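You operate a simulated robot arm through the tools that you are given. There is no shell and no other tool. Be economical: measure what you need, move in short steps, check, and stop when the job is done.

Carry out the task below with a simulated two-armed robot. There is one attempt and no reset: what you move stays moved.

Task
Take the lid off the white jar and lay it down on the shaker table in front of the shaker.

Only the result counts: the job must be done as asked and must still hold three seconds after the hand-in. Knocking over, shifting, dropping, spilling or breaking anything else fails it. A push-on lid holds only when it is set on centred and level and pressed home; a screw cap is set on level and turned clockwise until tight.

Robot
Two 7-joint arms with two-finger grippers on one trunk, on a base that drives. Base frame: it is fixed to the floor where the robot stands at the start and does not move with it; the origin is under the middle of the robot, x ahead of it, y to its left, z up; the surface under the hand at the start is at about z = 900. Lengths are in mm, angles in degrees, forces in N, time in s.
The left shoulder is at the start at [68, 216, 1157], the right one opposite. With the tool pointing down near the work surface each hand reaches from about 280 to 800 mm from the robot's upright axis, wherever it stands, measured 20 degrees to its own side. Places, roughly: white jar (8x8x7 cm) [500, 0, 900]. Payload 3.18 kg a hand.
Tool frame (each hand has its own): the origin (TCP) lies between the finger pads and is the grasp point; the fingertips stand 30 mm ahead of it; z points along the fingers, y is the line along which they close. The gripper opens to 144 mm. The gripper's body begins 103 mm behind the TCP.
Orientation is that of the tool frame in the base frame, as a unit quaternion [w, x, y, z]. With the fingers straight down and closing along the base's y, the tool's x points along the base's -x, its y along +y and its z along -z.

Tools
- The arms move only by the tool move_arm. It takes "left_rows", "right_rows" or both (then of equal length, played together; a hand with none holds still); each is a list of rows, each a list of 7 numbers: the shift along the base's x, y, z in units of 30 mm (1.0 is 30 mm), then the turn, a rotation vector about the base's x, y, z in units of 8 degrees (1.0 is 8 degrees), then the gripper command, from -1 (shut) to 1 (fully open), values between in proportion. In form: [[dx, dy, dz, ax, ay, az, fingers], ...]. A call has 1 to 12 rows; each row shifts and turns the commanded pose from where the row before left it. A call with a number of a shift or a turn outside -1 to 1 is refused whole. Rows are played at 5 a second. More than 50 mm and 8.6 degrees between two rows, or a gripper value outside its range, and nothing of the call is played. A pose out of reach is approached as far as the arm can. The call stops where the force on the tool passes 40 N (or 10 N more than at its start, if that is more) or the arm is blocked; 0.2 s more then pass. Each finger halts on what it meets, pressing with about 29 N; the grip force reading is that of the motor and also rises with nothing between the fingers. The clock runs only during rows and for 0.2 s after the last one: add rows that do not move to give the fingers time. The reply holds the time, the measured pose of the TCP, the force on the tool along the base axes, the opening and the grip force, in the units named above and with some noise, with the torque about the TCP (base axes, N m) and any sound that the robot's microphone picked up.
- Cameras (640 x 400 px; columns grow to the right, rows downward): "scene" is now at [155.1, 15.6, 1345.5]; the picture's right is [0.19, -0.98, 0.00], its down [-0.56, -0.11, -0.82] and it looks along [0.80, 0.15, -0.57] (base axes); focal length 235 px, centre (320, 200). "left" rides on the left gripper at [76, -16, -143] in its tool frame; the picture's right is [0.21, 0.98, 0.00], its down [-0.84, 0.18, -0.51] and it looks along [-0.50, 0.11, 0.86] (tool axes); focal length 218 px, centre (320, 200). "right" rides on the right gripper at [76, 16, -143] in its tool frame; the picture's right is [-0.21, 0.98, 0.00], its down [-0.84, -0.18, -0.51] and it looks along [-0.50, -0.11, 0.86] (tool axes); focal length 218 px, centre (320, 200).
- grab_frame(camera): a new picture of that camera. No time passes.
- lift_body(by): slides the trunk up (or, below 0, down) by that many mm; the arms and the scene camera ride with it, the base frame stays. It gives what a move gives, with no picture.
- base_move(legs): drives the robot by 1 to 6 legs, each [ahead, left, turn to the left] in mm, mm and degrees, along the robot's own axes; the way and the turn of a leg run together, so that a leg with both is an arc; at most 1500 mm and 180 degrees a leg. The arms and the cameras ride along, it lands a little off, and it stops where it bumps. It gives what a move gives.
- aim_head(pan, tilt): turns the head with the scene camera to pan (to the left, within 80 degrees either way) and tilt (down, from -29 to 69), counted from straight ahead of the robot. It gives what a move gives.
- point_at(camera, pixels): for up to 12 pixels [column, row] of the newest picture of that camera ("zoom" is the newest enlarged one), the place [x, y, z] in the base frame of the surface seen there, good to about 2 mm. No time passes.
- close_up(camera, box): a new picture of the part [left, top, right, bottom] of that camera's present view, enlarged. No time passes.
- close_job(): hands the job in; it is judged then, once.

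Keep the steps short. Do not move on a guess: measure, check each grasp and each placing, and mend mistakes. In all there are 80 turns and 70 pictures (those below and enlarged ones count). Leave the grippers open and the arms clear of the work at the hand-in unless told otherwise, and finish with a single line.

The tools are called by a JSON object that holds its "api" and its "payload". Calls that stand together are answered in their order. move_arm: Moves the arms, as the interface text tells. Its arguments: {"type":"object","properties":{"left_rows":{"type":"array","items":{"type":"array","items":{"type":"number"}}},"right_rows":{"type":"array","items":{"type":"array","items":{"type":"number"}}}},"required":[]} The other tools are called the same way: lift_body (by) slides the trunk up or down; base_move (legs) drives the base; aim_head (pan, tilt) turns the head that bears the scene camera; grab_frame (camera) takes a picture; point_at (camera, pixels) gives the place of the surface under pixels of a picture; close_up (camera, box) takes an enlarged picture of a part of a camera's view; close_job () hands the job in.

At the start:

```text
clock: 0.0
left_tool_pos: [377.4, 321.4, 1210.7]
left_tcp_rot: [0.0, -0.002, 1.0, -0.001]
left_contact_force: [0.6, -0.2, -0.7]
left_wrist_torque: [-0.03, 0.01, 0.0]
left_grip_width: 144.1
left_finger_force: 0.0
right_tool_pos: [412.0, -74.5, 1160.3]
right_tcp_rot: [0.0, 0.0, 1.0, 0.0]
right_contact_force: [0.0, -0.6, 0.0]
right_wrist_torque: [0.01, 0.03, 0.02]
right_grip_width: 143.9
right_finger_force: 0.1
trunk travel left (down, up): [-239.0, 131.0]
robot x, y, heading: [-0.0, 4.0, -0.2]
head pan, tilt: [10.8, 35.1]
```

scene: 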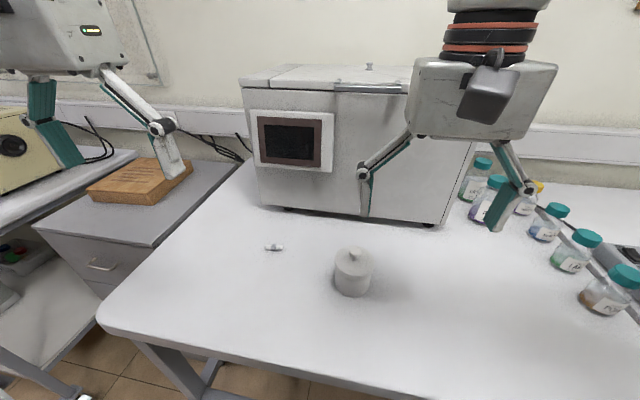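
right: 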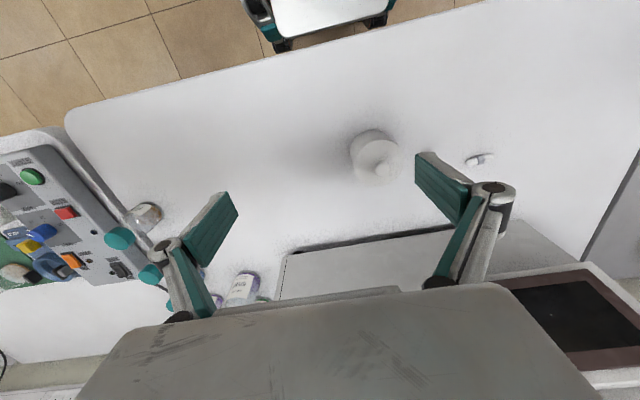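
left: 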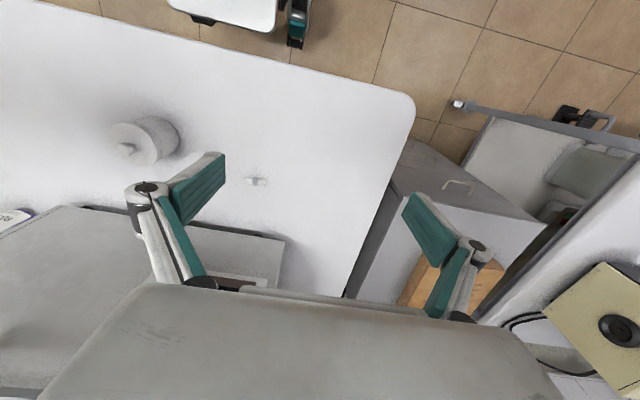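

The jar stands at pixel (353,270). I do not yet know where the shaker is, so I'll look left and right and zoom on the jar.

{"api": "close_up", "payload": {"camera": "scene", "box": [300, 230, 410, 310]}}

{"api": "aim_head", "payload": {"pan": 60, "tilt": 25}}

{"api": "grab_frame", "payload": {"camera": "scene"}}

{"api": "aim_head", "payload": {"pan": -60, "tilt": 25}}

{"api": "grab_frame", "payload": {"camera": "scene"}}

```text
5.00 times, centred on (355, 270) of scene
```

zoom: 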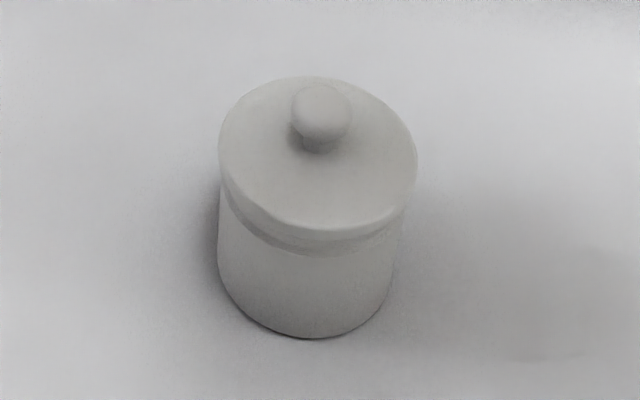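

```text
clock: 1.2
left_tool_pos: [376.5, 322.2, 1211.2]
left_tcp_rot: [0.001, -0.001, 1.0, -0.001]
left_contact_force: [0.4, -0.3, -0.1]
left_wrist_torque: [-0.02, 0.01, 0.03]
left_grip_width: 144.0
left_finger_force: 0.2
right_tool_pos: [412.4, -74.0, 1161.2]
right_tcp_rot: [0.0, 0.0, 1.0, 0.0]
right_contact_force: [0.6, -0.8, -0.7]
right_wrist_torque: [-0.02, -0.03, -0.01]
right_grip_width: 143.9
right_finger_force: 0.0
trunk travel left (down, up): [-239.0, 131.0]
robot x, y, heading: [0.8, 1.2, -0.1]
head pan, tilt: [60.0, 25.0]
```

```text
65 pictures are left
```

scene: 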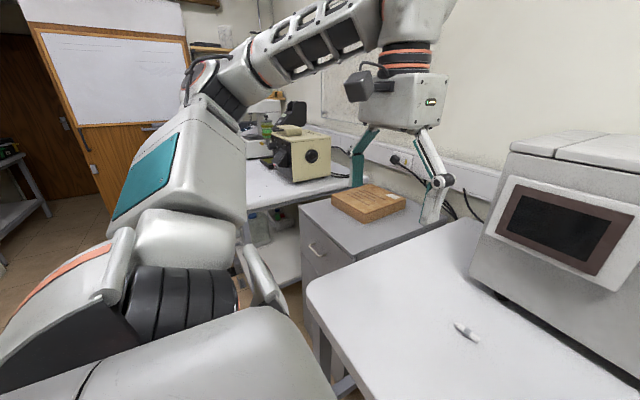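

```text
clock: 3.2
left_tool_pos: [376.1, 321.3, 1210.9]
left_tcp_rot: [-0.001, -0.002, 1.0, -0.001]
left_contact_force: [0.9, 0.5, -0.5]
left_wrist_torque: [-0.01, -0.01, 0.01]
left_grip_width: 144.1
left_finger_force: 0.0
right_tool_pos: [411.8, -74.2, 1161.0]
right_tcp_rot: [0.0, 0.0, 1.0, 0.0]
right_contact_force: [0.4, -0.1, 0.0]
right_wrist_torque: [-0.03, -0.01, 0.04]
right_grip_width: 144.0
right_finger_force: 0.1
trunk travel left (down, up): [-239.0, 131.0]
robot x, y, heading: [-1.2, -0.5, -0.1]
head pan, tilt: [-60.0, 25.0]
```

```text
64 pictures are left
```

scene: 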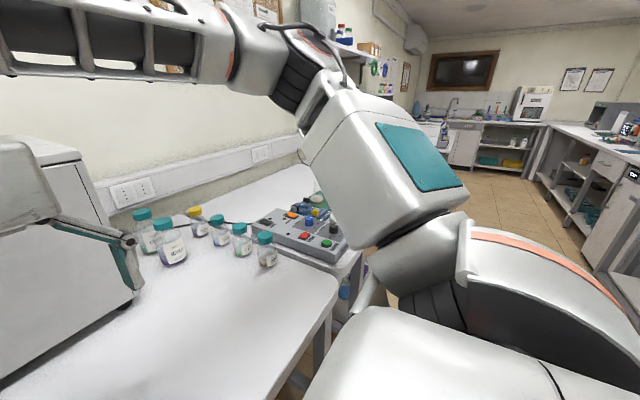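

Candidates for a shaker: the big white cabinet, the beige box on the left, the grey device on the right. I'll zoom on each.

{"api": "close_up", "payload": {"camera": "scene", "box": [120, 160, 400, 335]}}

{"api": "close_up", "payload": {"camera": "scene", "box": [400, 60, 640, 210]}}

{"api": "aim_head", "payload": {"pan": 60, "tilt": 20}}

{"api": "close_up", "payload": {"camera": "scene", "box": [200, 100, 480, 275]}}

{"api": "aim_head", "payload": {"pan": 10, "tilt": 25}}

{"api": "close_up", "payload": {"camera": "scene", "box": [200, 100, 520, 300]}}

```text
2.29 times, centred on (260, 248) of scene
```

zoom: 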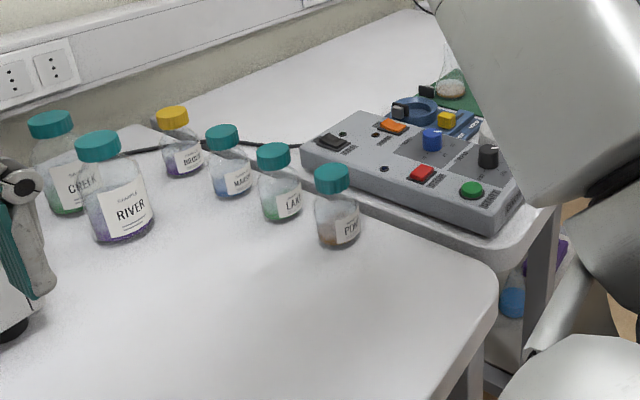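

```text
2.67 times, centred on (520, 135) of scene
```

zoom: 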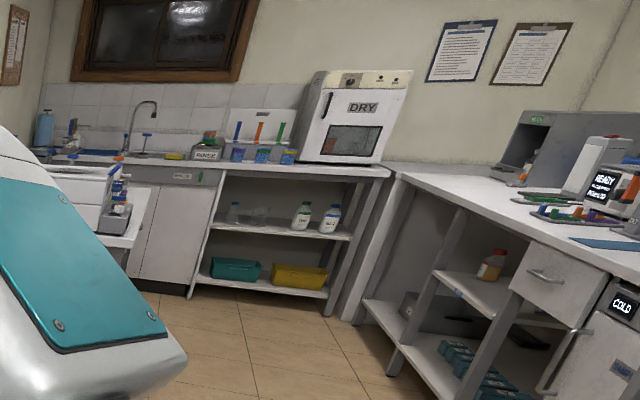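

```text
clock: 5.2
left_tool_pos: [375.7, 321.2, 1211.8]
left_tcp_rot: [0.0, -0.002, 1.0, 0.0]
left_contact_force: [0.8, 0.4, 0.4]
left_wrist_torque: [0.0, 0.0, 0.01]
left_grip_width: 144.2
left_finger_force: 0.0
right_tool_pos: [412.7, -74.4, 1159.6]
right_tcp_rot: [0.0, 0.0, 1.0, 0.0]
right_contact_force: [0.9, -0.3, 0.2]
right_wrist_torque: [0.05, 0.03, 0.02]
right_grip_width: 143.9
right_finger_force: 0.0
trunk travel left (down, up): [-239.0, 131.0]
robot x, y, heading: [0.3, 2.1, -0.1]
head pan, tilt: [60.0, 20.0]
```

```text
2.29 times, centred on (340, 188) of scene
```

zoom: 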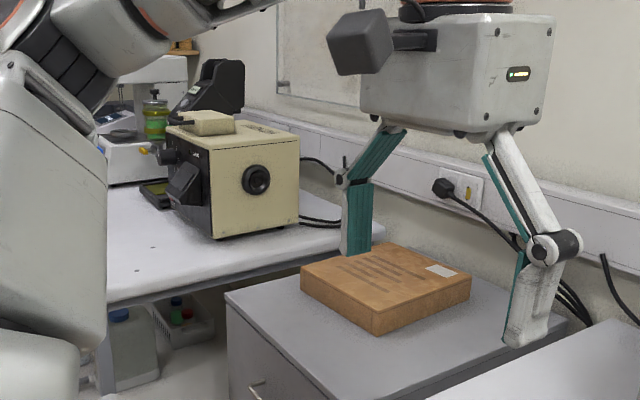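

```text
clock: 6.3
left_tool_pos: [376.3, 321.2, 1211.4]
left_tcp_rot: [0.0, -0.002, 1.0, -0.001]
left_contact_force: [0.1, 0.1, 0.3]
left_wrist_torque: [0.04, 0.0, -0.01]
left_grip_width: 144.0
left_finger_force: 0.0
right_tool_pos: [412.8, -74.2, 1160.9]
right_tcp_rot: [0.0, 0.0, 1.0, 0.0]
right_contact_force: [0.5, 0.1, -0.7]
right_wrist_torque: [0.0, -0.01, 0.0]
right_grip_width: 144.0
right_finger_force: 0.1
trunk travel left (down, up): [-239.0, 131.0]
robot x, y, heading: [-0.0, 1.1, 0.1]
head pan, tilt: [10.0, 25.0]
```

```text
2.00 times, centred on (360, 200) of scene
```

zoom: 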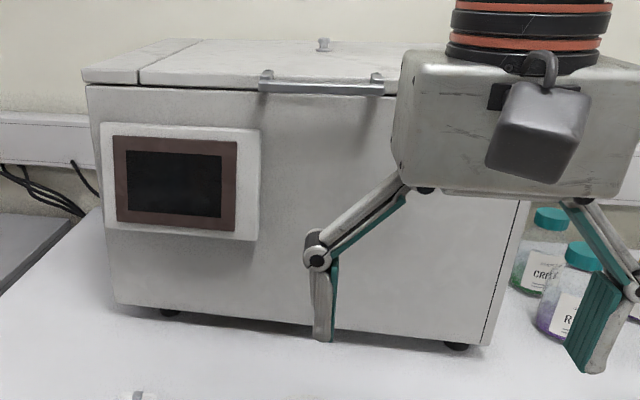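

The big cabinet with the top hood and front screen looks like a benchtop incubator-shaker. I'll look at the extremes of the room to rule out another shaker.

{"api": "aim_head", "payload": {"pan": 80, "tilt": 10}}

{"api": "grab_frame", "payload": {"camera": "scene"}}

{"api": "aim_head", "payload": {"pan": -80, "tilt": 10}}

{"api": "grab_frame", "payload": {"camera": "scene"}}

{"api": "close_up", "payload": {"camera": "scene", "box": [320, 60, 640, 260]}}

{"api": "aim_head", "payload": {"pan": 0, "tilt": 50}}

{"api": "grab_frame", "payload": {"camera": "scene"}}

```text
clock: 7.8
left_tool_pos: [376.1, 321.3, 1211.3]
left_tcp_rot: [0.0, -0.002, 1.0, -0.001]
left_contact_force: [-0.1, 0.2, -0.3]
left_wrist_torque: [0.0, 0.01, 0.01]
left_grip_width: 143.7
left_finger_force: 0.1
right_tool_pos: [411.9, -74.8, 1160.5]
right_tcp_rot: [0.0, 0.001, 1.0, 0.0]
right_contact_force: [-0.4, 0.2, 0.4]
right_wrist_torque: [0.0, 0.0, 0.0]
right_grip_width: 143.9
right_finger_force: 0.1
trunk travel left (down, up): [-239.0, 131.0]
robot x, y, heading: [-0.2, 3.5, -0.3]
head pan, tilt: [80.0, 10.0]
```

```text
59 pictures are left
```

scene: 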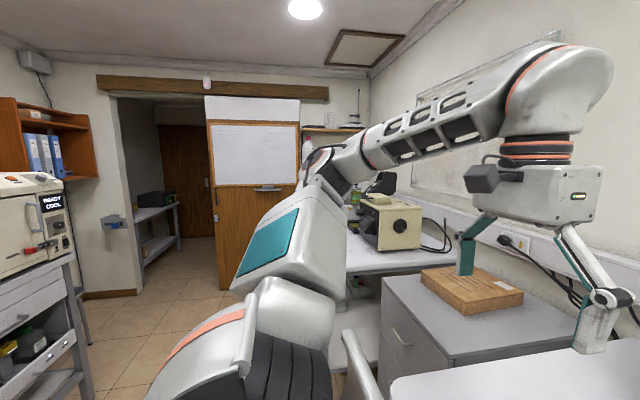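

```text
clock: 10.2
left_tool_pos: [376.8, 322.5, 1211.3]
left_tcp_rot: [0.001, -0.002, 1.0, -0.001]
left_contact_force: [0.5, 0.0, 0.4]
left_wrist_torque: [0.03, 0.01, -0.05]
left_grip_width: 143.9
left_finger_force: 0.0
right_tool_pos: [412.2, -74.4, 1161.3]
right_tcp_rot: [0.0, 0.0, 1.0, 0.0]
right_contact_force: [-0.2, 0.7, -0.3]
right_wrist_torque: [-0.02, 0.01, -0.04]
right_grip_width: 143.8
right_finger_force: 0.1
trunk travel left (down, up): [-239.0, 131.0]
robot x, y, heading: [-0.5, -1.1, 0.0]
head pan, tilt: [-80.0, 10.0]
```

```text
58 pictures are left
```

scene: 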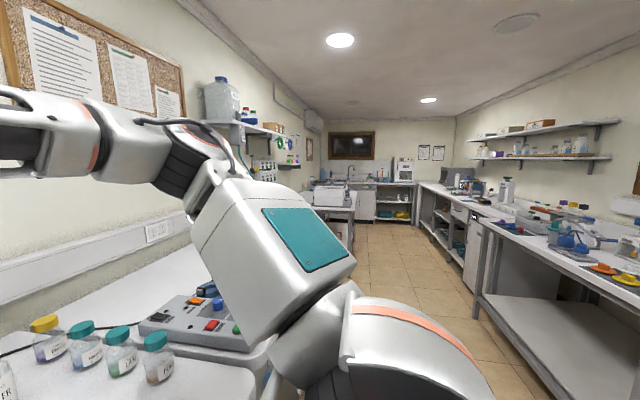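

```text
2.00 times, centred on (480, 160) of scene
```

zoom: 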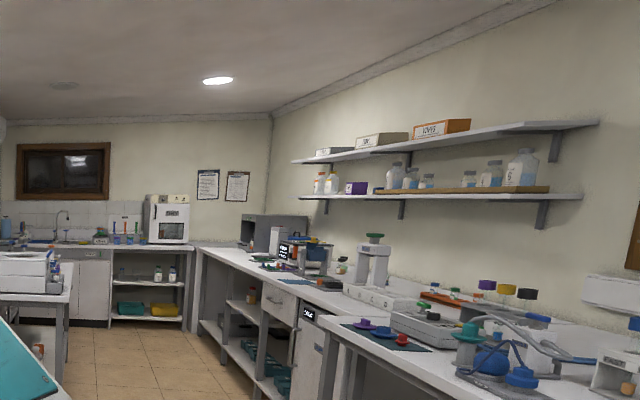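

```text
clock: 11.8
left_tool_pos: [375.7, 321.9, 1210.8]
left_tcp_rot: [0.0, -0.001, 1.0, -0.001]
left_contact_force: [0.0, 0.4, -0.2]
left_wrist_torque: [0.03, 0.04, -0.02]
left_grip_width: 144.2
left_finger_force: 0.0
right_tool_pos: [413.1, -73.9, 1161.6]
right_tcp_rot: [0.0, 0.0, 1.0, -0.001]
right_contact_force: [-0.2, 0.9, 1.1]
right_wrist_torque: [0.0, -0.03, 0.0]
right_grip_width: 144.2
right_finger_force: 0.0
trunk travel left (down, up): [-239.0, 131.0]
robot x, y, heading: [-0.5, -0.6, -0.1]
head pan, tilt: [0.0, 50.0]
```

```text
56 pictures are left
```

scene: 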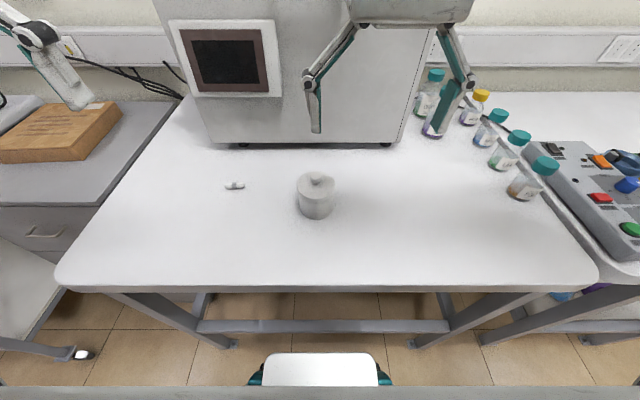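

The cabinet is the shaker and the jar stands on its table. There's a white thing at (235,185), perhaps a stir bar or tube, that I must leave alone. Next I measure jar, lid knob, table and shaker front.

{"api": "close_up", "payload": {"camera": "scene", "box": [284, 160, 348, 224]}}

{"api": "point_at", "payload": {"camera": "scene", "pixels": [[316, 178], [304, 188], [328, 188], [316, 195], [316, 200], [316, 213], [235, 185], [400, 210], [385, 148], [245, 148], [320, 255], [420, 180]]}}

```text
6.25 times, centred on (316, 192) of scene
```

zoom: 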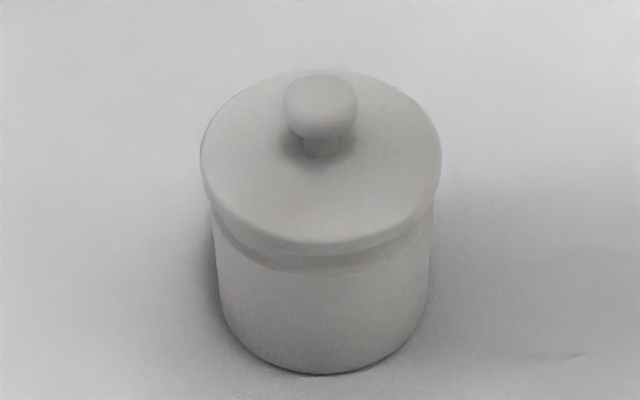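

```text
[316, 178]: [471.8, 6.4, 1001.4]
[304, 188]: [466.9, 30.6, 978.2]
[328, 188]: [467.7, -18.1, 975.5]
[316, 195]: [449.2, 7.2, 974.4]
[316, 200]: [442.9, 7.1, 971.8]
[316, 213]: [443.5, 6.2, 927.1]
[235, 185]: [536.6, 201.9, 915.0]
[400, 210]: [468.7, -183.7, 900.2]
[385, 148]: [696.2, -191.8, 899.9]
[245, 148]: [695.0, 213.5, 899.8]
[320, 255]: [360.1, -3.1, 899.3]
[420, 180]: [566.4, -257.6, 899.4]
```

Now finer: knob edges, neck, disk edges in the zoomed picture.

{"api": "point_at", "payload": {"camera": "zoom", "pixels": [[320, 90], [286, 108], [354, 108], [320, 130], [320, 150], [204, 160], [437, 160], [320, 238], [320, 262], [320, 365], [230, 235], [330, 76]]}}

```text
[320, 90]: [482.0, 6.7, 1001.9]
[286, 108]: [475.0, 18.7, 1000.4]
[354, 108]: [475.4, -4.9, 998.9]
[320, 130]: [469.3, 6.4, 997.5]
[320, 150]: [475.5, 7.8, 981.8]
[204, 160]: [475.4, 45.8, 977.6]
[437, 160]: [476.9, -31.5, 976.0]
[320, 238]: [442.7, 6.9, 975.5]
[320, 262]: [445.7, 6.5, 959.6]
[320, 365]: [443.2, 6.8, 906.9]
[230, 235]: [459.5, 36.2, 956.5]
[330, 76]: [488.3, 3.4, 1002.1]
```

Lid: disc centre ≈ (481,7), radius 38, top z 976; knob ≈25 mm wide, top z ≈1003. I'll take the right hand above the knob, opening narrowed to about 60 mm, then check.

{"api": "move_arm", "payload": {"right_rows": [[0.767, 0.907, -0.85, 0, 0, 0, -0.167], [0.767, 0.907, -0.85, 0, 0, 0, -0.167], [0.767, 0.907, -0.85, 0, 0, 0, -0.167], [0, 0, -0.7, 0, 0, 0, -0.167], [0, 0, 0, 0, 0, 0, -0.167]]}}

{"api": "grab_frame", "payload": {"camera": "right"}}

{"api": "grab_frame", "payload": {"camera": "scene"}}

```text
clock: 12.9
left_tool_pos: [375.6, 320.9, 1210.9]
left_tcp_rot: [0.0, -0.001, 1.0, -0.003]
left_contact_force: [-0.1, -0.1, 0.4]
left_wrist_torque: [-0.06, 0.02, -0.01]
left_grip_width: 143.9
left_finger_force: 0.0
right_tool_pos: [480.2, 10.4, 1062.1]
right_tcp_rot: [0.0, 0.0, 1.0, 0.0]
right_contact_force: [-0.6, 0.2, -0.5]
right_wrist_torque: [0.0, -0.01, 0.02]
right_grip_width: 60.0
right_finger_force: 0.0
trunk travel left (down, up): [-239.0, 131.0]
robot x, y, heading: [-0.6, -0.9, -0.1]
head pan, tilt: [0.0, 50.0]
```

```text
54 pictures are left
```

right: 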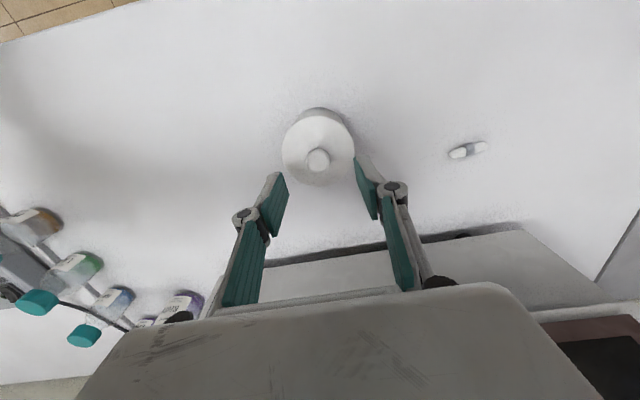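

```text
53 pictures are left
```

scene: 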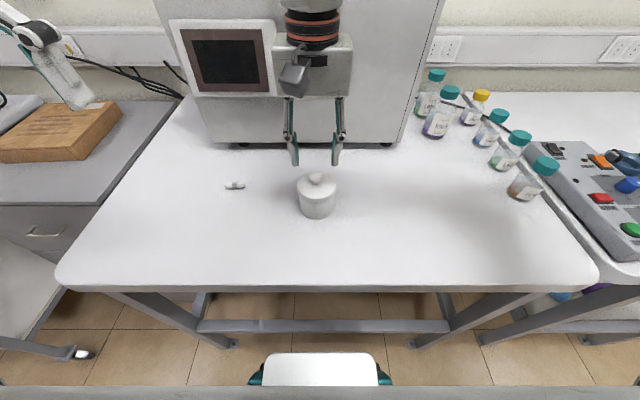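

I check the knob with the hand camera at (318,160) and surroundings.

{"api": "point_at", "payload": {"camera": "right", "pixels": [[318, 160], [308, 160], [328, 160], [318, 152], [318, 169], [284, 148], [352, 148], [318, 117], [318, 184]]}}

```text
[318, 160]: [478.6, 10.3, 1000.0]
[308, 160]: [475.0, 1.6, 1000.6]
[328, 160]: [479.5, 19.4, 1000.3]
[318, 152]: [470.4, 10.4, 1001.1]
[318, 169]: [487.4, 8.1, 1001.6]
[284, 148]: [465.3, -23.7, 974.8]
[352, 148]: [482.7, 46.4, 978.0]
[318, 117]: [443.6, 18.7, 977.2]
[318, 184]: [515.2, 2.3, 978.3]
```

Knob centre ≈ (480,9); the hand is over it. Lower 50 mm so the fingertips stand just above the disc.

{"api": "move_arm", "payload": {"right_rows": [[0, -0.04, -0.9, 0, 0, 0, -0.167], [0, 0, -0.5, 0, 0, 0, -0.167], [0, 0, -0.25, 0, 0, 0, -0.167], [0, 0, 0, 0, 0, 0, -0.167]]}}

{"api": "close_up", "payload": {"camera": "scene", "box": [260, 130, 388, 230]}}

```text
clock: 13.9
left_tool_pos: [375.5, 320.6, 1210.8]
left_tcp_rot: [0.0, -0.002, 1.0, -0.001]
left_contact_force: [0.1, -0.1, 0.7]
left_wrist_torque: [-0.02, 0.0, -0.01]
left_grip_width: 143.8
left_finger_force: 0.0
right_tool_pos: [480.6, 6.3, 1012.9]
right_tcp_rot: [0.0, -0.001, 1.0, 0.0]
right_contact_force: [-0.3, 0.4, 0.2]
right_wrist_torque: [0.03, 0.01, 0.02]
right_grip_width: 60.0
right_finger_force: 0.2
trunk travel left (down, up): [-239.0, 131.0]
robot x, y, heading: [-0.1, 1.9, -0.1]
head pan, tilt: [0.0, 50.0]
```

```text
4.00 times, centred on (324, 180) of scene
```

zoom: 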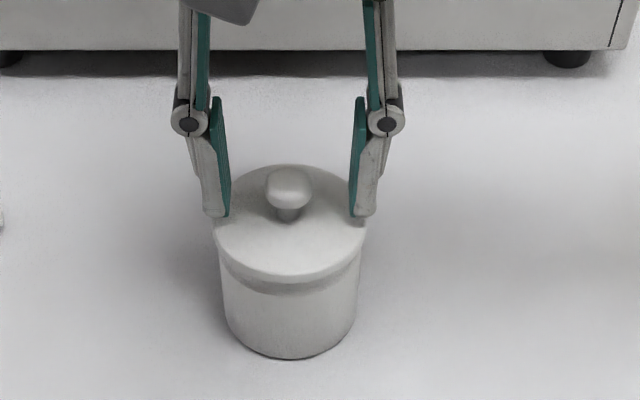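

Fingers straddle the knob symmetrically (222 and 356 about the knob at 289). Close to 32 mm, then fully.

{"api": "move_arm", "payload": {"right_rows": [[0, 0, 0, 0, 0, 0, -0.55], [0, 0, 0, 0, 0, 0, -0.62], [0, 0, 0, 0, 0, 0, -0.72], [0, 0, 0, 0, 0, 0, -1], [0, 0, 0, 0, 0, 0, -1]]}}

{"api": "close_up", "payload": {"camera": "scene", "box": [260, 130, 388, 230]}}

```text
clock: 15.2
left_tool_pos: [376.4, 322.1, 1211.8]
left_tcp_rot: [0.0, -0.002, 1.0, -0.002]
left_contact_force: [0.1, 1.0, -0.1]
left_wrist_torque: [-0.02, 0.03, 0.0]
left_grip_width: 143.8
left_finger_force: 0.1
right_tool_pos: [482.9, 6.7, 1013.1]
right_tcp_rot: [0.0, 0.0, 1.0, 0.0]
right_contact_force: [0.3, -0.6, -1.0]
right_wrist_torque: [0.0, -0.03, -0.02]
right_grip_width: 21.5
right_finger_force: 29.1
trunk travel left (down, up): [-239.0, 131.0]
robot x, y, heading: [-0.5, 1.3, -0.0]
head pan, tilt: [0.0, 50.0]
```

```text
4.00 times, centred on (324, 180) of scene
```

zoom: 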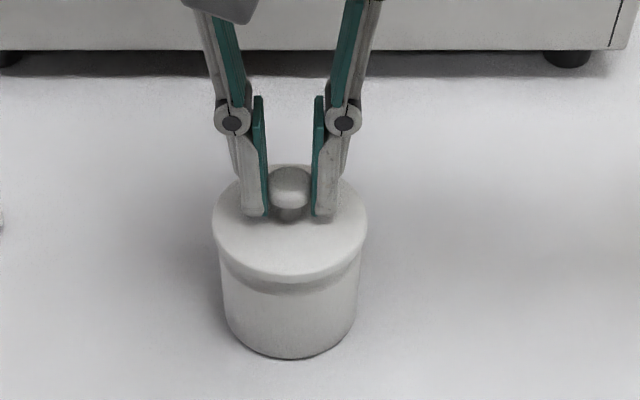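

The knob is held (21.5 mm, 29 N). I lift a mere 4 mm and look whether the jar follows.

{"api": "move_arm", "payload": {"right_rows": [[0, 0, 0.07, 0, 0, 0, -1], [0, 0, 0.07, 0, 0, 0, -1]]}}

{"api": "close_up", "payload": {"camera": "scene", "box": [260, 130, 388, 230]}}

```text
clock: 15.8
left_tool_pos: [376.5, 320.3, 1211.4]
left_tcp_rot: [0.0, -0.002, 1.0, -0.001]
left_contact_force: [0.5, 0.3, 0.4]
left_wrist_torque: [-0.01, -0.01, 0.0]
left_grip_width: 144.2
left_finger_force: 0.0
right_tool_pos: [481.8, 6.3, 1019.3]
right_tcp_rot: [0.0, 0.0, 1.0, -0.001]
right_contact_force: [0.3, -0.4, -0.5]
right_wrist_torque: [0.0, 0.01, -0.03]
right_grip_width: 21.5
right_finger_force: 28.9
trunk travel left (down, up): [-239.0, 131.0]
robot x, y, heading: [1.9, 2.7, 0.1]
head pan, tilt: [0.0, 50.0]
```

```text
4.00 times, centred on (324, 180) of scene
```

zoom: 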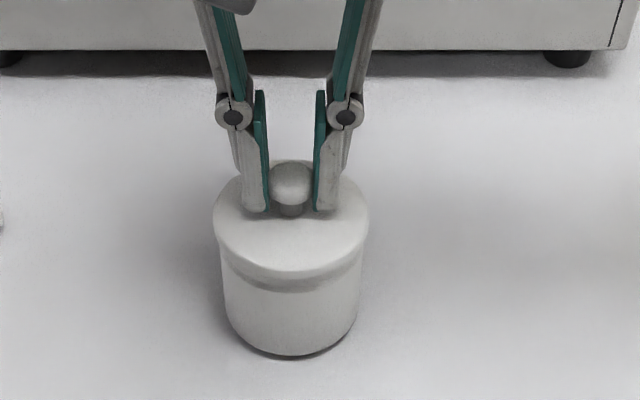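

The whole jar may have risen: its bottom edge went from row 360 to 356. I look closer.

{"api": "close_up", "payload": {"camera": "scene", "box": [292, 180, 340, 224]}}

{"api": "point_at", "payload": {"camera": "zoom", "pixels": [[320, 80], [320, 200], [320, 230], [320, 300], [320, 340]]}}

```text
9.09 times, centred on (316, 202) of scene
```

zoom: 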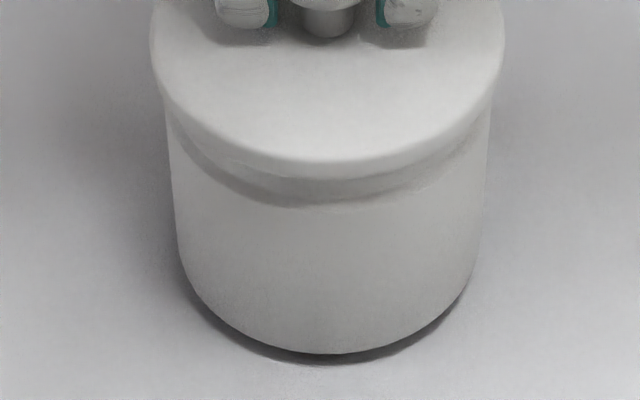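

```text
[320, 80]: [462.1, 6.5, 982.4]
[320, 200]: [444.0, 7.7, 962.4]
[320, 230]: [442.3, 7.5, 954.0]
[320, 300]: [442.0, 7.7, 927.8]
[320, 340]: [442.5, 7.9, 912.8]
```

The shadow shows the jar came up with the lid: it is pushed on and needs holding. I set it back down to the very same height.

{"api": "move_arm", "payload": {"right_rows": [[0, 0, -0.05, 0, 0, 0, -1], [0, 0, -0.05, 0, 0, 0, -1], [0, 0, -0.04, 0, 0, 0, -1], [0, 0, 0, 0, 0, 0, -1]]}}

{"api": "close_up", "payload": {"camera": "scene", "box": [292, 180, 340, 224]}}

```text
clock: 16.8
left_tool_pos: [377.0, 321.7, 1211.2]
left_tcp_rot: [0.0, -0.002, 1.0, -0.001]
left_contact_force: [0.3, 0.5, 0.8]
left_wrist_torque: [0.02, 0.01, 0.01]
left_grip_width: 144.0
left_finger_force: 0.1
right_tool_pos: [481.6, 7.9, 1013.5]
right_tcp_rot: [0.0, 0.0, 1.0, 0.0]
right_contact_force: [-0.2, 1.0, 3.3]
right_wrist_torque: [-0.06, -0.04, 0.01]
right_grip_width: 21.4
right_finger_force: 28.7
trunk travel left (down, up): [-239.0, 131.0]
robot x, y, heading: [-0.3, -2.7, 0.2]
head pan, tilt: [0.0, 50.0]
```

```text
9.09 times, centred on (316, 202) of scene
```

zoom: 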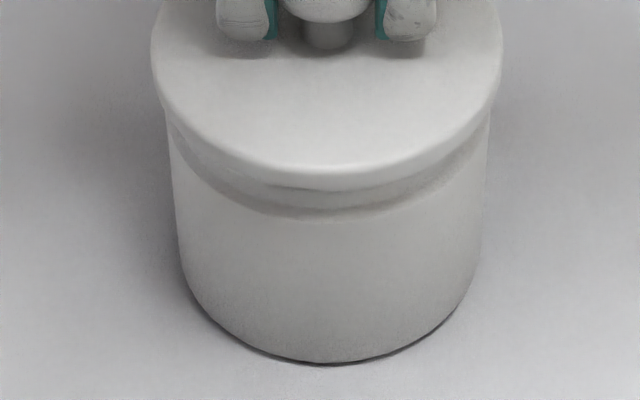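

The jar stands on the table again (3 N upward on the tool). I let go, rise 90 mm, and begin to yaw the right hand so its body and camera will be out of the way of the left hand.

{"api": "move_arm", "payload": {"right_rows": [[0, 0, 0, 0, 0, 0, -0.3], [0, 0, 0, 0, 0, 0, -0.167], [0, 0, 1, 0, 0, 0, -0.167], [0, 0, 1, 0, 0, 0, -0.167], [0, -1, 1, 0, 0, 0.9, -0.167], [0, -1, 0, 0, 0, 1, -0.167], [0, -1, 0, 0, 0, 1, -0.167], [0, -1, 0, 0, 0, 1, -0.167], [0, -1, 0, 0, 0, 1, -0.167], [0, 0, 0, 0, 0, 0, -0.167]]}}

{"api": "grab_frame", "payload": {"camera": "scene"}}

```text
clock: 18.9
left_tool_pos: [376.3, 320.8, 1211.1]
left_tcp_rot: [0.0, -0.002, 1.0, -0.002]
left_contact_force: [-0.2, 0.2, 0.2]
left_wrist_torque: [0.02, 0.0, -0.01]
left_grip_width: 143.8
left_finger_force: 0.0
right_tool_pos: [481.6, -104.3, 1105.7]
right_tcp_rot: [0.0, -0.246, 0.969, 0.0]
right_contact_force: [-0.3, 0.8, 0.1]
right_wrist_torque: [0.0, 0.01, 0.01]
right_grip_width: 60.0
right_finger_force: 0.0
right hand out of reach, approached as far as the arm can: row 8, 9
trunk travel left (down, up): [-239.0, 131.0]
robot x, y, heading: [4.0, 1.1, 0.0]
head pan, tilt: [0.0, 50.0]
```

```text
47 pictures are left
```

scene: 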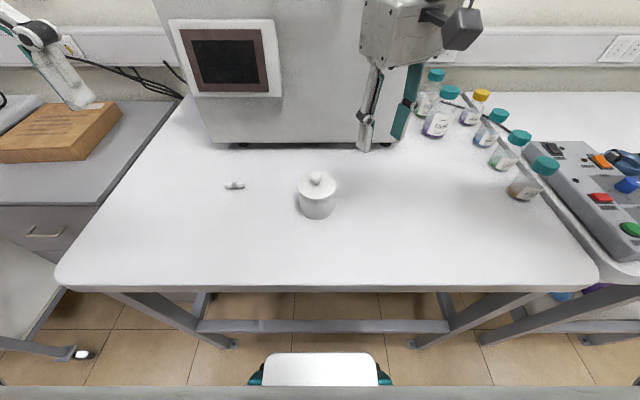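

Right yaw is limited to about 28°, which will do. Plan: the left hand comes in from the robot's side, heading −45°, pitched 45° down, fingers horizontal around the jar body below the lid, while the right hand pulls from above. First half of the left hand's swing: tilt and approach, well above.

{"api": "move_arm", "payload": {"left_rows": [[0, -0.6, -0.3, 0, -0.9375, 0, 0.53], [0, -0.6, -0.3, 0, -0.9375, 0, 0.53], [0, -0.6, -0.3, 0, -0.9375, 0, 0.53], [0, -0.6, -0.3, 0, -0.9375, 0, 0.53], [0, -0.6, -0.3, 0, -0.9375, 0, 0.53], [0, -0.6, -0.3, 0, -0.9375, 0, 0.53]]}}

{"api": "grab_frame", "payload": {"camera": "scene"}}

```text
clock: 20.4
left_tool_pos: [400.2, 198.2, 1191.4]
left_tcp_rot: [0.382, -0.001, 0.924, -0.001]
left_contact_force: [0.1, -0.5, 0.4]
left_wrist_torque: [0.05, 0.0, 0.01]
left_grip_width: 110.1
left_finger_force: 0.1
left hand out of reach, approached as far as the arm can: row 5, 6
right_tool_pos: [483.1, -105.1, 1106.9]
right_tcp_rot: [0.0, -0.246, 0.969, 0.001]
right_contact_force: [0.2, -0.9, 0.6]
right_wrist_torque: [0.04, -0.03, -0.03]
right_grip_width: 60.0
right_finger_force: 0.0
trunk travel left (down, up): [-239.0, 131.0]
robot x, y, heading: [-3.4, 2.6, 0.1]
head pan, tilt: [0.0, 50.0]
```

```text
46 pictures are left
```

scene: 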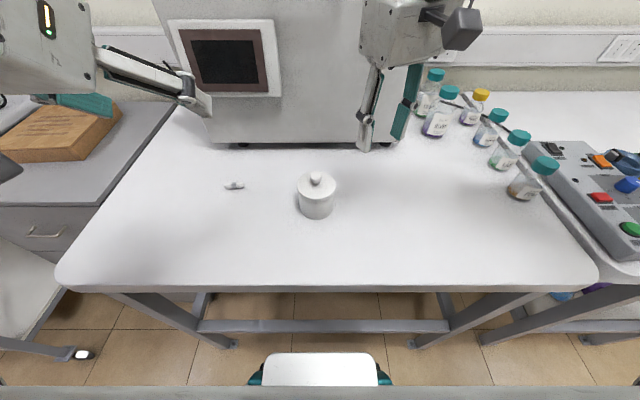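

The tilt was reached, but the hand is too near the body. I'll back the robot 150 mm so that both arms have room.

{"api": "base_move", "payload": {"legs": [[-150, 0, 0]]}}

{"api": "grab_frame", "payload": {"camera": "scene"}}

```text
clock: 21.7
left_tool_pos: [249.5, 200.2, 1191.4]
left_tcp_rot: [0.383, -0.001, 0.924, -0.001]
left_contact_force: [-0.5, 0.5, -0.3]
left_wrist_torque: [0.01, -0.02, 0.01]
left_grip_width: 110.0
left_finger_force: 0.0
right_tool_pos: [327.3, -103.1, 1106.2]
right_tcp_rot: [0.001, -0.247, 0.969, 0.0]
right_contact_force: [0.2, 0.0, 0.0]
right_wrist_torque: [0.01, -0.05, 0.0]
right_grip_width: 59.9
right_finger_force: 0.2
trunk travel left (down, up): [-239.0, 131.0]
robot x, y, heading: [-148.5, -0.9, 0.2]
head pan, tilt: [0.0, 50.0]
```

```text
45 pictures are left
```

scene: 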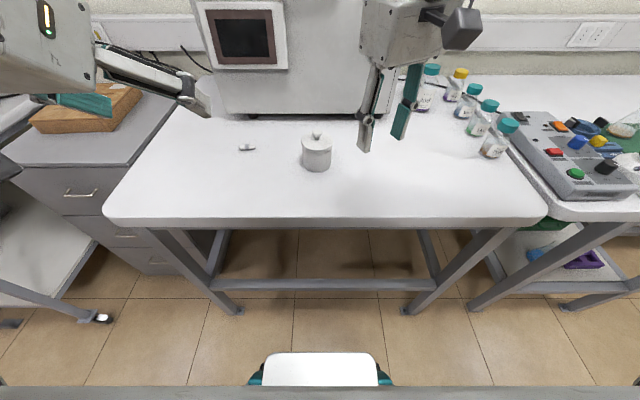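

Room now. Left: forward, right and down with a −45° yaw; the right hand goes forward alongside at y −103.

{"api": "move_arm", "payload": {"left_rows": [[1, -0.5, -0.4, 0, 0, -0.9375, 0.53], [1, -0.5, -0.4, 0, 0, -0.9375, 0.53], [1, -0.5, -0.4, 0, 0, -0.9375, 0.53], [1, -0.5, -0.4, 0, 0, -0.9375, 0.53], [1, -0.5, -0.4, 0, 0, -0.9375, 0.53], [0.8, -0.5, -0.4, 0, 0, -0.9375, 0.53], [0, 0, 0, 0, 0, 0, 0.53]], "right_rows": [[0.8, -0.1, 0, 0, 0, 0, -0.167], [0.8, -0.1, 0, 0, 0, 0, -0.167], [0.8, -0.1, 0, 0, 0, 0, -0.167], [0.8, -0.1, 0, 0, 0, 0, -0.167], [0.8, -0.1, 0, 0, 0, 0, -0.167], [0.8, -0.1, 0, 0, 0, 0, -0.167], [0, 0, 0, 0, 0, 0, -0.167]]}}

{"api": "grab_frame", "payload": {"camera": "scene"}}

{"api": "grab_frame", "payload": {"camera": "left"}}

```text
clock: 23.3
left_tool_pos: [424.1, 110.1, 1118.9]
left_tcp_rot: [0.353, 0.353, 0.854, -0.147]
left_contact_force: [-0.3, 0.8, -0.7]
left_wrist_torque: [-0.01, -0.01, 0.05]
left_grip_width: 110.2
left_finger_force: 0.1
right_tool_pos: [342.2, -105.1, 1107.4]
right_tcp_rot: [0.002, -0.243, 0.97, 0.002]
right_contact_force: [0.0, -0.1, -0.3]
right_wrist_torque: [0.01, 0.0, 0.01]
right_grip_width: 59.6
right_finger_force: 0.1
right hand out of reach, approached as far as the arm can: row 1, 2, 3, 4, 5, 6
trunk travel left (down, up): [-239.0, 131.0]
robot x, y, heading: [-148.0, 0.6, 0.2]
head pan, tilt: [0.0, 50.0]
```

```text
44 pictures are left
```

scene: 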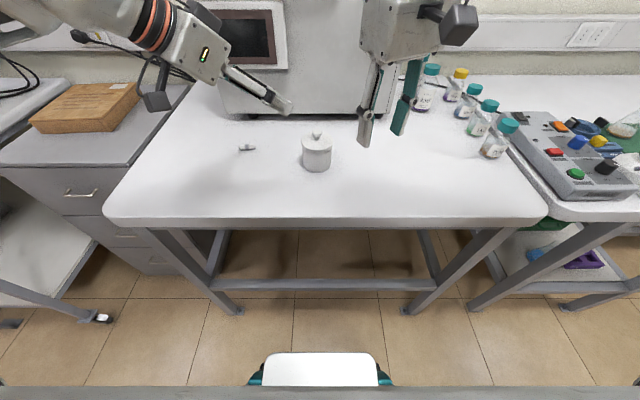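

```text
43 pictures are left
```

left: 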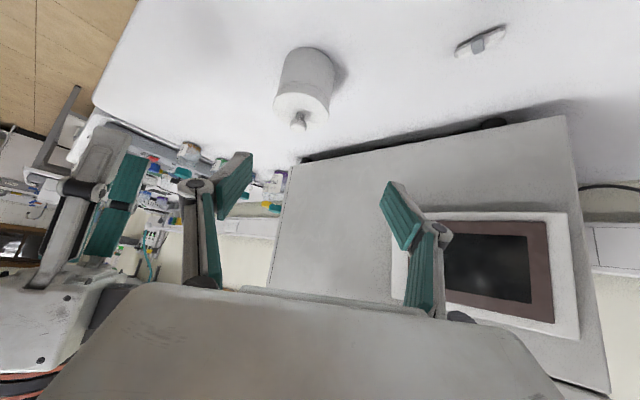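

The left hand follows well. The right hand's commanded yaw is beyond its limit; I turn it back 16° and see where it settles.

{"api": "move_arm", "payload": {"right_rows": [[0, 0, 0, 0, 0, -1, -0.167], [0, 0, 0, 0, 0, -1, -0.167], [0, 0, 0, 0, 0, 0, -0.167]]}}

```text
clock: 24.1
left_tool_pos: [423.5, 109.5, 1118.2]
left_tcp_rot: [0.352, 0.353, 0.855, -0.147]
left_contact_force: [0.5, 0.0, 0.1]
left_wrist_torque: [-0.01, 0.0, 0.0]
left_grip_width: 110.2
left_finger_force: 0.1
right_tool_pos: [341.9, -106.7, 1107.0]
right_tcp_rot: [0.001, -0.108, 0.994, 0.0]
right_contact_force: [0.1, -0.1, -0.3]
right_wrist_torque: [0.02, 0.01, 0.01]
right_grip_width: 60.1
right_finger_force: 0.2
trunk travel left (down, up): [-239.0, 131.0]
robot x, y, heading: [-147.5, 4.7, 0.1]
head pan, tilt: [0.0, 50.0]
```

Commands restart from the reached pose; good. I re-measure the jar from the new viewpoint before bringing the left hand in.

{"api": "close_up", "payload": {"camera": "scene", "box": [285, 120, 349, 180]}}

{"api": "point_at", "payload": {"camera": "zoom", "pixels": [[240, 180], [260, 200], [320, 250], [320, 300], [320, 160], [405, 180], [235, 250], [405, 250], [320, 100]]}}

```text
6.67 times, centred on (317, 150) of scene
```

zoom: 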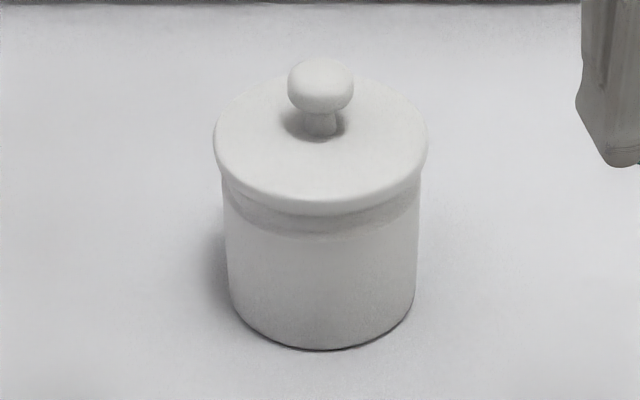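

```text
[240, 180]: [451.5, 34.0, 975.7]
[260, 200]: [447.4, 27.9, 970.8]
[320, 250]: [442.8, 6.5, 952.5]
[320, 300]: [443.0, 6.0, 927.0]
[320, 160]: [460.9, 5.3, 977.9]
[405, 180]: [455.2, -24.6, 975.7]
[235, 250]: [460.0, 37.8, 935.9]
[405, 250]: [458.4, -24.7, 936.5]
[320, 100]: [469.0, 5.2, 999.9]
```

Jar axis (480.5, 6.5), radius ≈37–38. Left hand to the pre-grasp point 100 mm back along its approach line.

{"api": "move_arm", "payload": {"left_rows": [[0.02, -0.413, -0.92, 0, 0, 0, 0.53], [0.02, -0.413, -0.92, 0, 0, 0, 0.53], [0.02, -0.413, -0.92, 0, 0, 0, 0.53], [0.02, -0.413, -0.92, 0, 0, 0, 0.53], [0, 0, 0, 0, 0, 0, 0.53]]}}

{"api": "grab_frame", "payload": {"camera": "scene"}}

{"api": "grab_frame", "payload": {"camera": "left"}}

```text
clock: 25.3
left_tool_pos: [427.9, 61.8, 1010.2]
left_tcp_rot: [0.351, 0.353, 0.855, -0.147]
left_contact_force: [-0.7, -0.7, -0.9]
left_wrist_torque: [0.02, 0.0, 0.02]
left_grip_width: 110.3
left_finger_force: 0.0
right_tool_pos: [342.3, -106.9, 1105.7]
right_tcp_rot: [0.0, -0.109, 0.994, 0.0]
right_contact_force: [0.5, -0.3, 0.2]
right_wrist_torque: [-0.05, -0.01, 0.03]
right_grip_width: 59.8
right_finger_force: 0.0
trunk travel left (down, up): [-239.0, 131.0]
robot x, y, heading: [-151.4, -1.0, -0.1]
head pan, tilt: [0.0, 50.0]
```

```text
41 pictures are left
```

scene: 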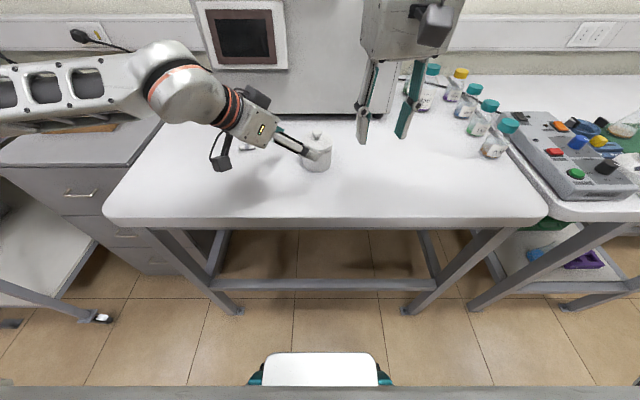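

```text
40 pictures are left
```

left: 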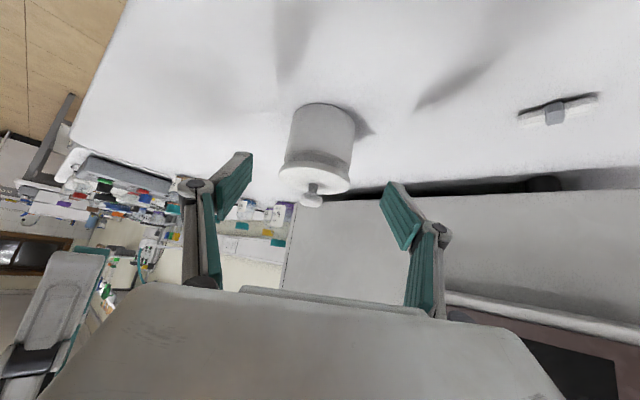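

Fingers straddle the jar in the hand view (250 and 385, jar at ~317). Advance along the fingers to the grasp point, still open.

{"api": "move_arm", "payload": {"left_rows": [[0.55, -0.56, -0.79, 0, 0, 0, 0.53], [0.55, -0.56, -0.79, 0, 0, 0, 0.53], [0.4, -0.41, -0.57, 0, 0, 0, 0.53], [0.13, -0.13, -0.2, 0, 0, 0, 0.53], [0, 0, 0, 0, 0, 0, 0.53]]}}

{"api": "close_up", "payload": {"camera": "scene", "box": [250, 100, 380, 190]}}

{"api": "grab_frame", "payload": {"camera": "left"}}

```text
clock: 26.5
left_tool_pos: [475.4, 11.1, 937.1]
left_tcp_rot: [0.351, 0.353, 0.855, -0.148]
left_contact_force: [-0.1, -0.5, 0.2]
left_wrist_torque: [-0.02, 0.01, -0.02]
left_grip_width: 110.2
left_finger_force: 0.0
right_tool_pos: [342.9, -106.0, 1106.3]
right_tcp_rot: [0.0, -0.109, 0.994, 0.0]
right_contact_force: [0.1, 0.2, 0.6]
right_wrist_torque: [-0.01, 0.0, -0.02]
right_grip_width: 60.0
right_finger_force: 0.1
trunk travel left (down, up): [-239.0, 131.0]
robot x, y, heading: [-153.1, 1.4, -0.0]
head pan, tilt: [0.0, 50.0]
```

```text
4.44 times, centred on (315, 145) of scene
```

zoom: 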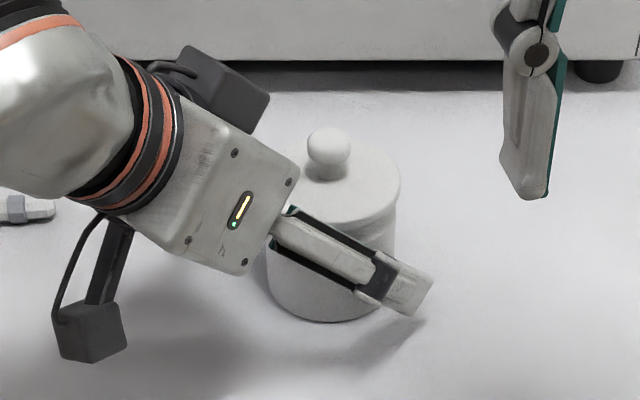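

```text
38 pictures are left
```

left: 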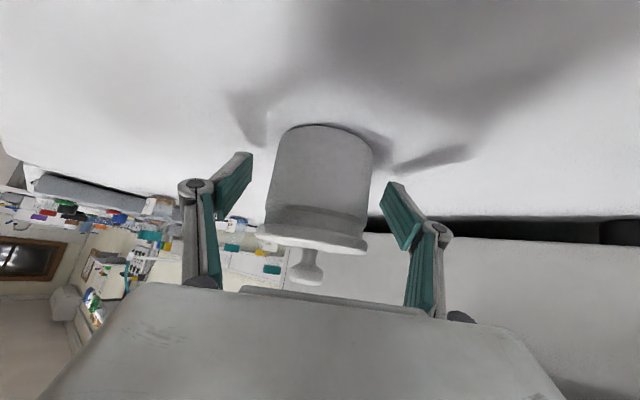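

Centred (fingers at 252 and 387, jar at 318) and below the lid rim. Close gently onto the jar body.

{"api": "move_arm", "payload": {"left_rows": [[0, 0, 0, 0, 0, 0, 0.25], [0, 0, 0, 0, 0, 0, 0.12], [0, 0, 0, 0, 0, 0, 0.06], [0, 0, 0, 0, 0, 0, 0.0], [0, 0, 0, 0, 0, 0, -0.3], [0, 0, 0, 0, 0, 0, -0.3]]}}

{"api": "close_up", "payload": {"camera": "scene", "box": [250, 100, 380, 190]}}

{"api": "grab_frame", "payload": {"camera": "left"}}

```text
clock: 27.9
left_tool_pos: [474.4, 10.3, 939.7]
left_tcp_rot: [0.351, 0.354, 0.854, -0.147]
left_contact_force: [0.0, -0.2, 0.4]
left_wrist_torque: [-0.04, 0.02, -0.03]
left_grip_width: 69.5
left_finger_force: 28.6
right_tool_pos: [343.7, -105.9, 1107.4]
right_tcp_rot: [0.001, -0.109, 0.994, 0.0]
right_contact_force: [1.2, -0.3, 0.0]
right_wrist_torque: [-0.02, -0.01, 0.0]
right_grip_width: 59.9
right_finger_force: 0.2
trunk travel left (down, up): [-239.0, 131.0]
robot x, y, heading: [-150.3, -1.9, 0.1]
head pan, tilt: [0.0, 50.0]
```

```text
4.44 times, centred on (315, 145) of scene
```

zoom: 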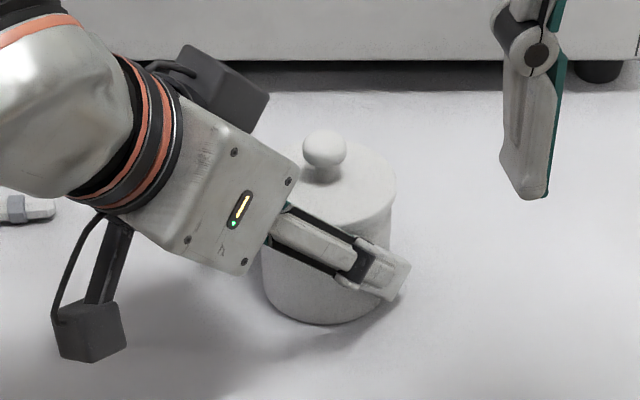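

```text
36 pictures are left
```

left: 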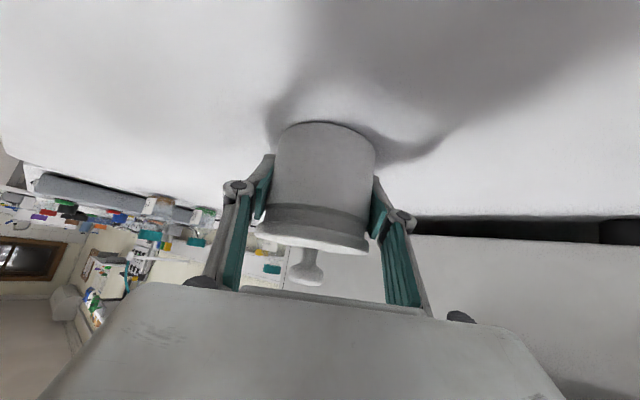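

The jar body is held (69.5 mm, 29 N). Re-measure the knob.

{"api": "close_up", "payload": {"camera": "scene", "box": [294, 120, 342, 150]}}

{"api": "point_at", "payload": {"camera": "scene", "pixels": [[317, 132], [317, 134], [315, 136], [320, 136], [330, 145]]}}

```text
13.33 times, centred on (318, 135) of scene
```

zoom: 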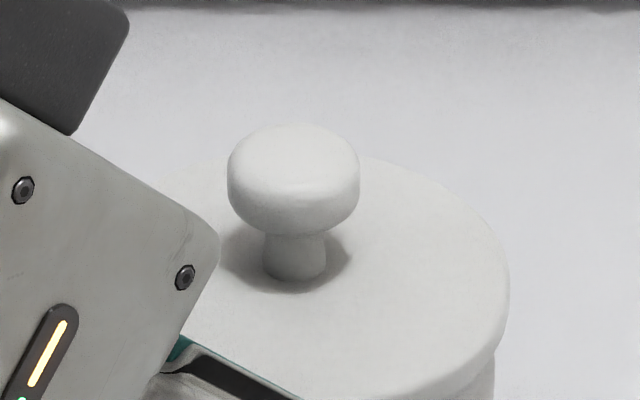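

```text
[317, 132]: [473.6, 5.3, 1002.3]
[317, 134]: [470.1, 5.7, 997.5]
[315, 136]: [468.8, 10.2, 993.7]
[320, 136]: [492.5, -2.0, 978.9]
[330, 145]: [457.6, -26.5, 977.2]
```

{"api": "point_at", "payload": {"camera": "zoom", "pixels": [[232, 180], [357, 180], [294, 200], [294, 132], [294, 160], [200, 220]]}}

```text
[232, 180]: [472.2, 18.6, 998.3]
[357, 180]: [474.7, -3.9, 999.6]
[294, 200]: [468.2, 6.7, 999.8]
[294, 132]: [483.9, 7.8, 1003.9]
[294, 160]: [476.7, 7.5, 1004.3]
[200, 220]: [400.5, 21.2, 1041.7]
```

Knob centre ≈ (479, 7). Bring the right hand at height first forward, then left over the knob.

{"api": "move_arm", "payload": {"right_rows": [[0.907, 0, 0, 0, 0, 0, -0.167], [0.907, 0, 0, 0, 0, 0, -0.167], [0.907, 0, 0, 0, 0, 0, -0.167], [0.907, 0, 0, 0, 0, 0, -0.167], [0.907, 0, 0, 0, 0, 0, -0.167], [0, 0.942, 0, 0, 0, 0, -0.167], [0, 0.942, 0, 0, 0, 0, -0.167], [0, 0.942, 0, 0, 0, 0, -0.167], [0, 0.942, 0, 0, 0, 0, -0.167], [0, 0, 0, 0, 0, 0, -0.167]], "left_rows": [[0, 0, 0, 0, 0, 0, -0.3], [0, 0, 0, 0, 0, 0, -0.3], [0, 0, 0, 0, 0, 0, -0.3], [0, 0, 0, 0, 0, 0, -0.3], [0, 0, 0, 0, 0, 0, -0.3], [0, 0, 0, 0, 0, 0, -0.3], [0, 0, 0, 0, 0, 0, -0.3], [0, 0, 0, 0, 0, 0, -0.3], [0, 0, 0, 0, 0, 0, -0.3], [0, 0, 0, 0, 0, 0, -0.3]]}}

{"api": "grab_frame", "payload": {"camera": "right"}}

{"api": "grab_frame", "payload": {"camera": "scene"}}

```text
clock: 30.1
left_tool_pos: [475.0, 10.2, 938.3]
left_tcp_rot: [0.351, 0.353, 0.855, -0.147]
left_contact_force: [-0.5, -0.1, 1.0]
left_wrist_torque: [-0.12, 0.03, 0.01]
left_grip_width: 69.7
left_finger_force: 28.7
right_tool_pos: [433.5, 7.0, 1107.3]
right_tcp_rot: [0.0, -0.109, 0.994, 0.0]
right_contact_force: [0.0, -0.4, 0.1]
right_wrist_torque: [-0.02, 0.01, 0.0]
right_grip_width: 59.9
right_finger_force: 0.1
right hand out of reach, approached as far as the arm can: row 4, 5
trunk travel left (down, up): [-239.0, 131.0]
robot x, y, heading: [-149.3, -1.0, 0.0]
head pan, tilt: [0.0, 50.0]
```

```text
34 pictures are left
```

right: 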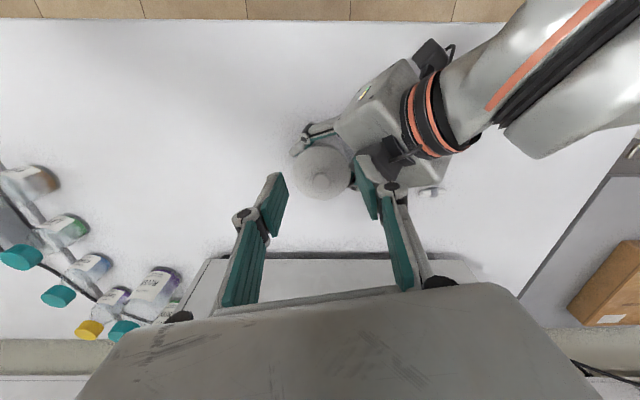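

```text
33 pictures are left
```

scene: 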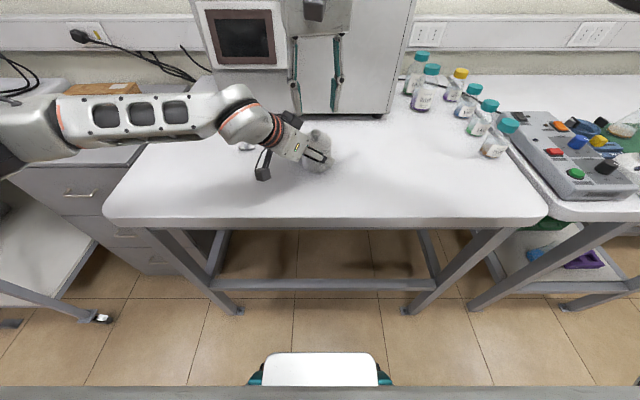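

The reach limit at y −106 cost 45 mm in x; I'm now at (433,7). Before moving on I check how high the dark box on the left hand (390,155) and the knob stand.

{"api": "point_at", "payload": {"camera": "right", "pixels": [[395, 160], [378, 160], [375, 140], [400, 150], [430, 60], [323, 183], [368, 185], [365, 165]]}}

{"api": "close_up", "payload": {"camera": "right", "box": [260, 100, 460, 225]}}

```text
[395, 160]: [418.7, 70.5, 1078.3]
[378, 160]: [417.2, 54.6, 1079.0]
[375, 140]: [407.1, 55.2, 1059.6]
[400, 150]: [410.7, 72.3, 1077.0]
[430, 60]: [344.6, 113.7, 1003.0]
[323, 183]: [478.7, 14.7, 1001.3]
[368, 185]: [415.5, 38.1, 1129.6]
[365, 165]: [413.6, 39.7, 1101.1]
```

```text
3.20 times, centred on (360, 162) of right
```

zoom: 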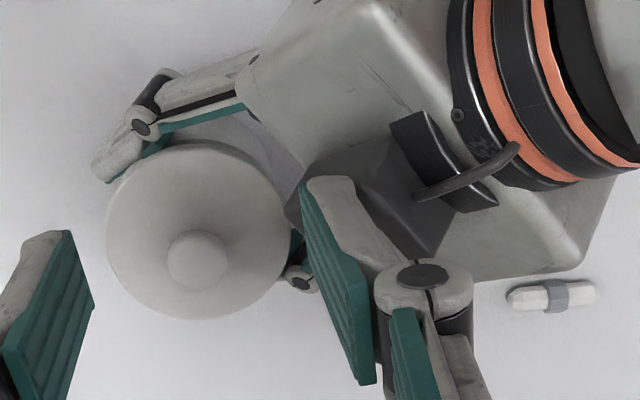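

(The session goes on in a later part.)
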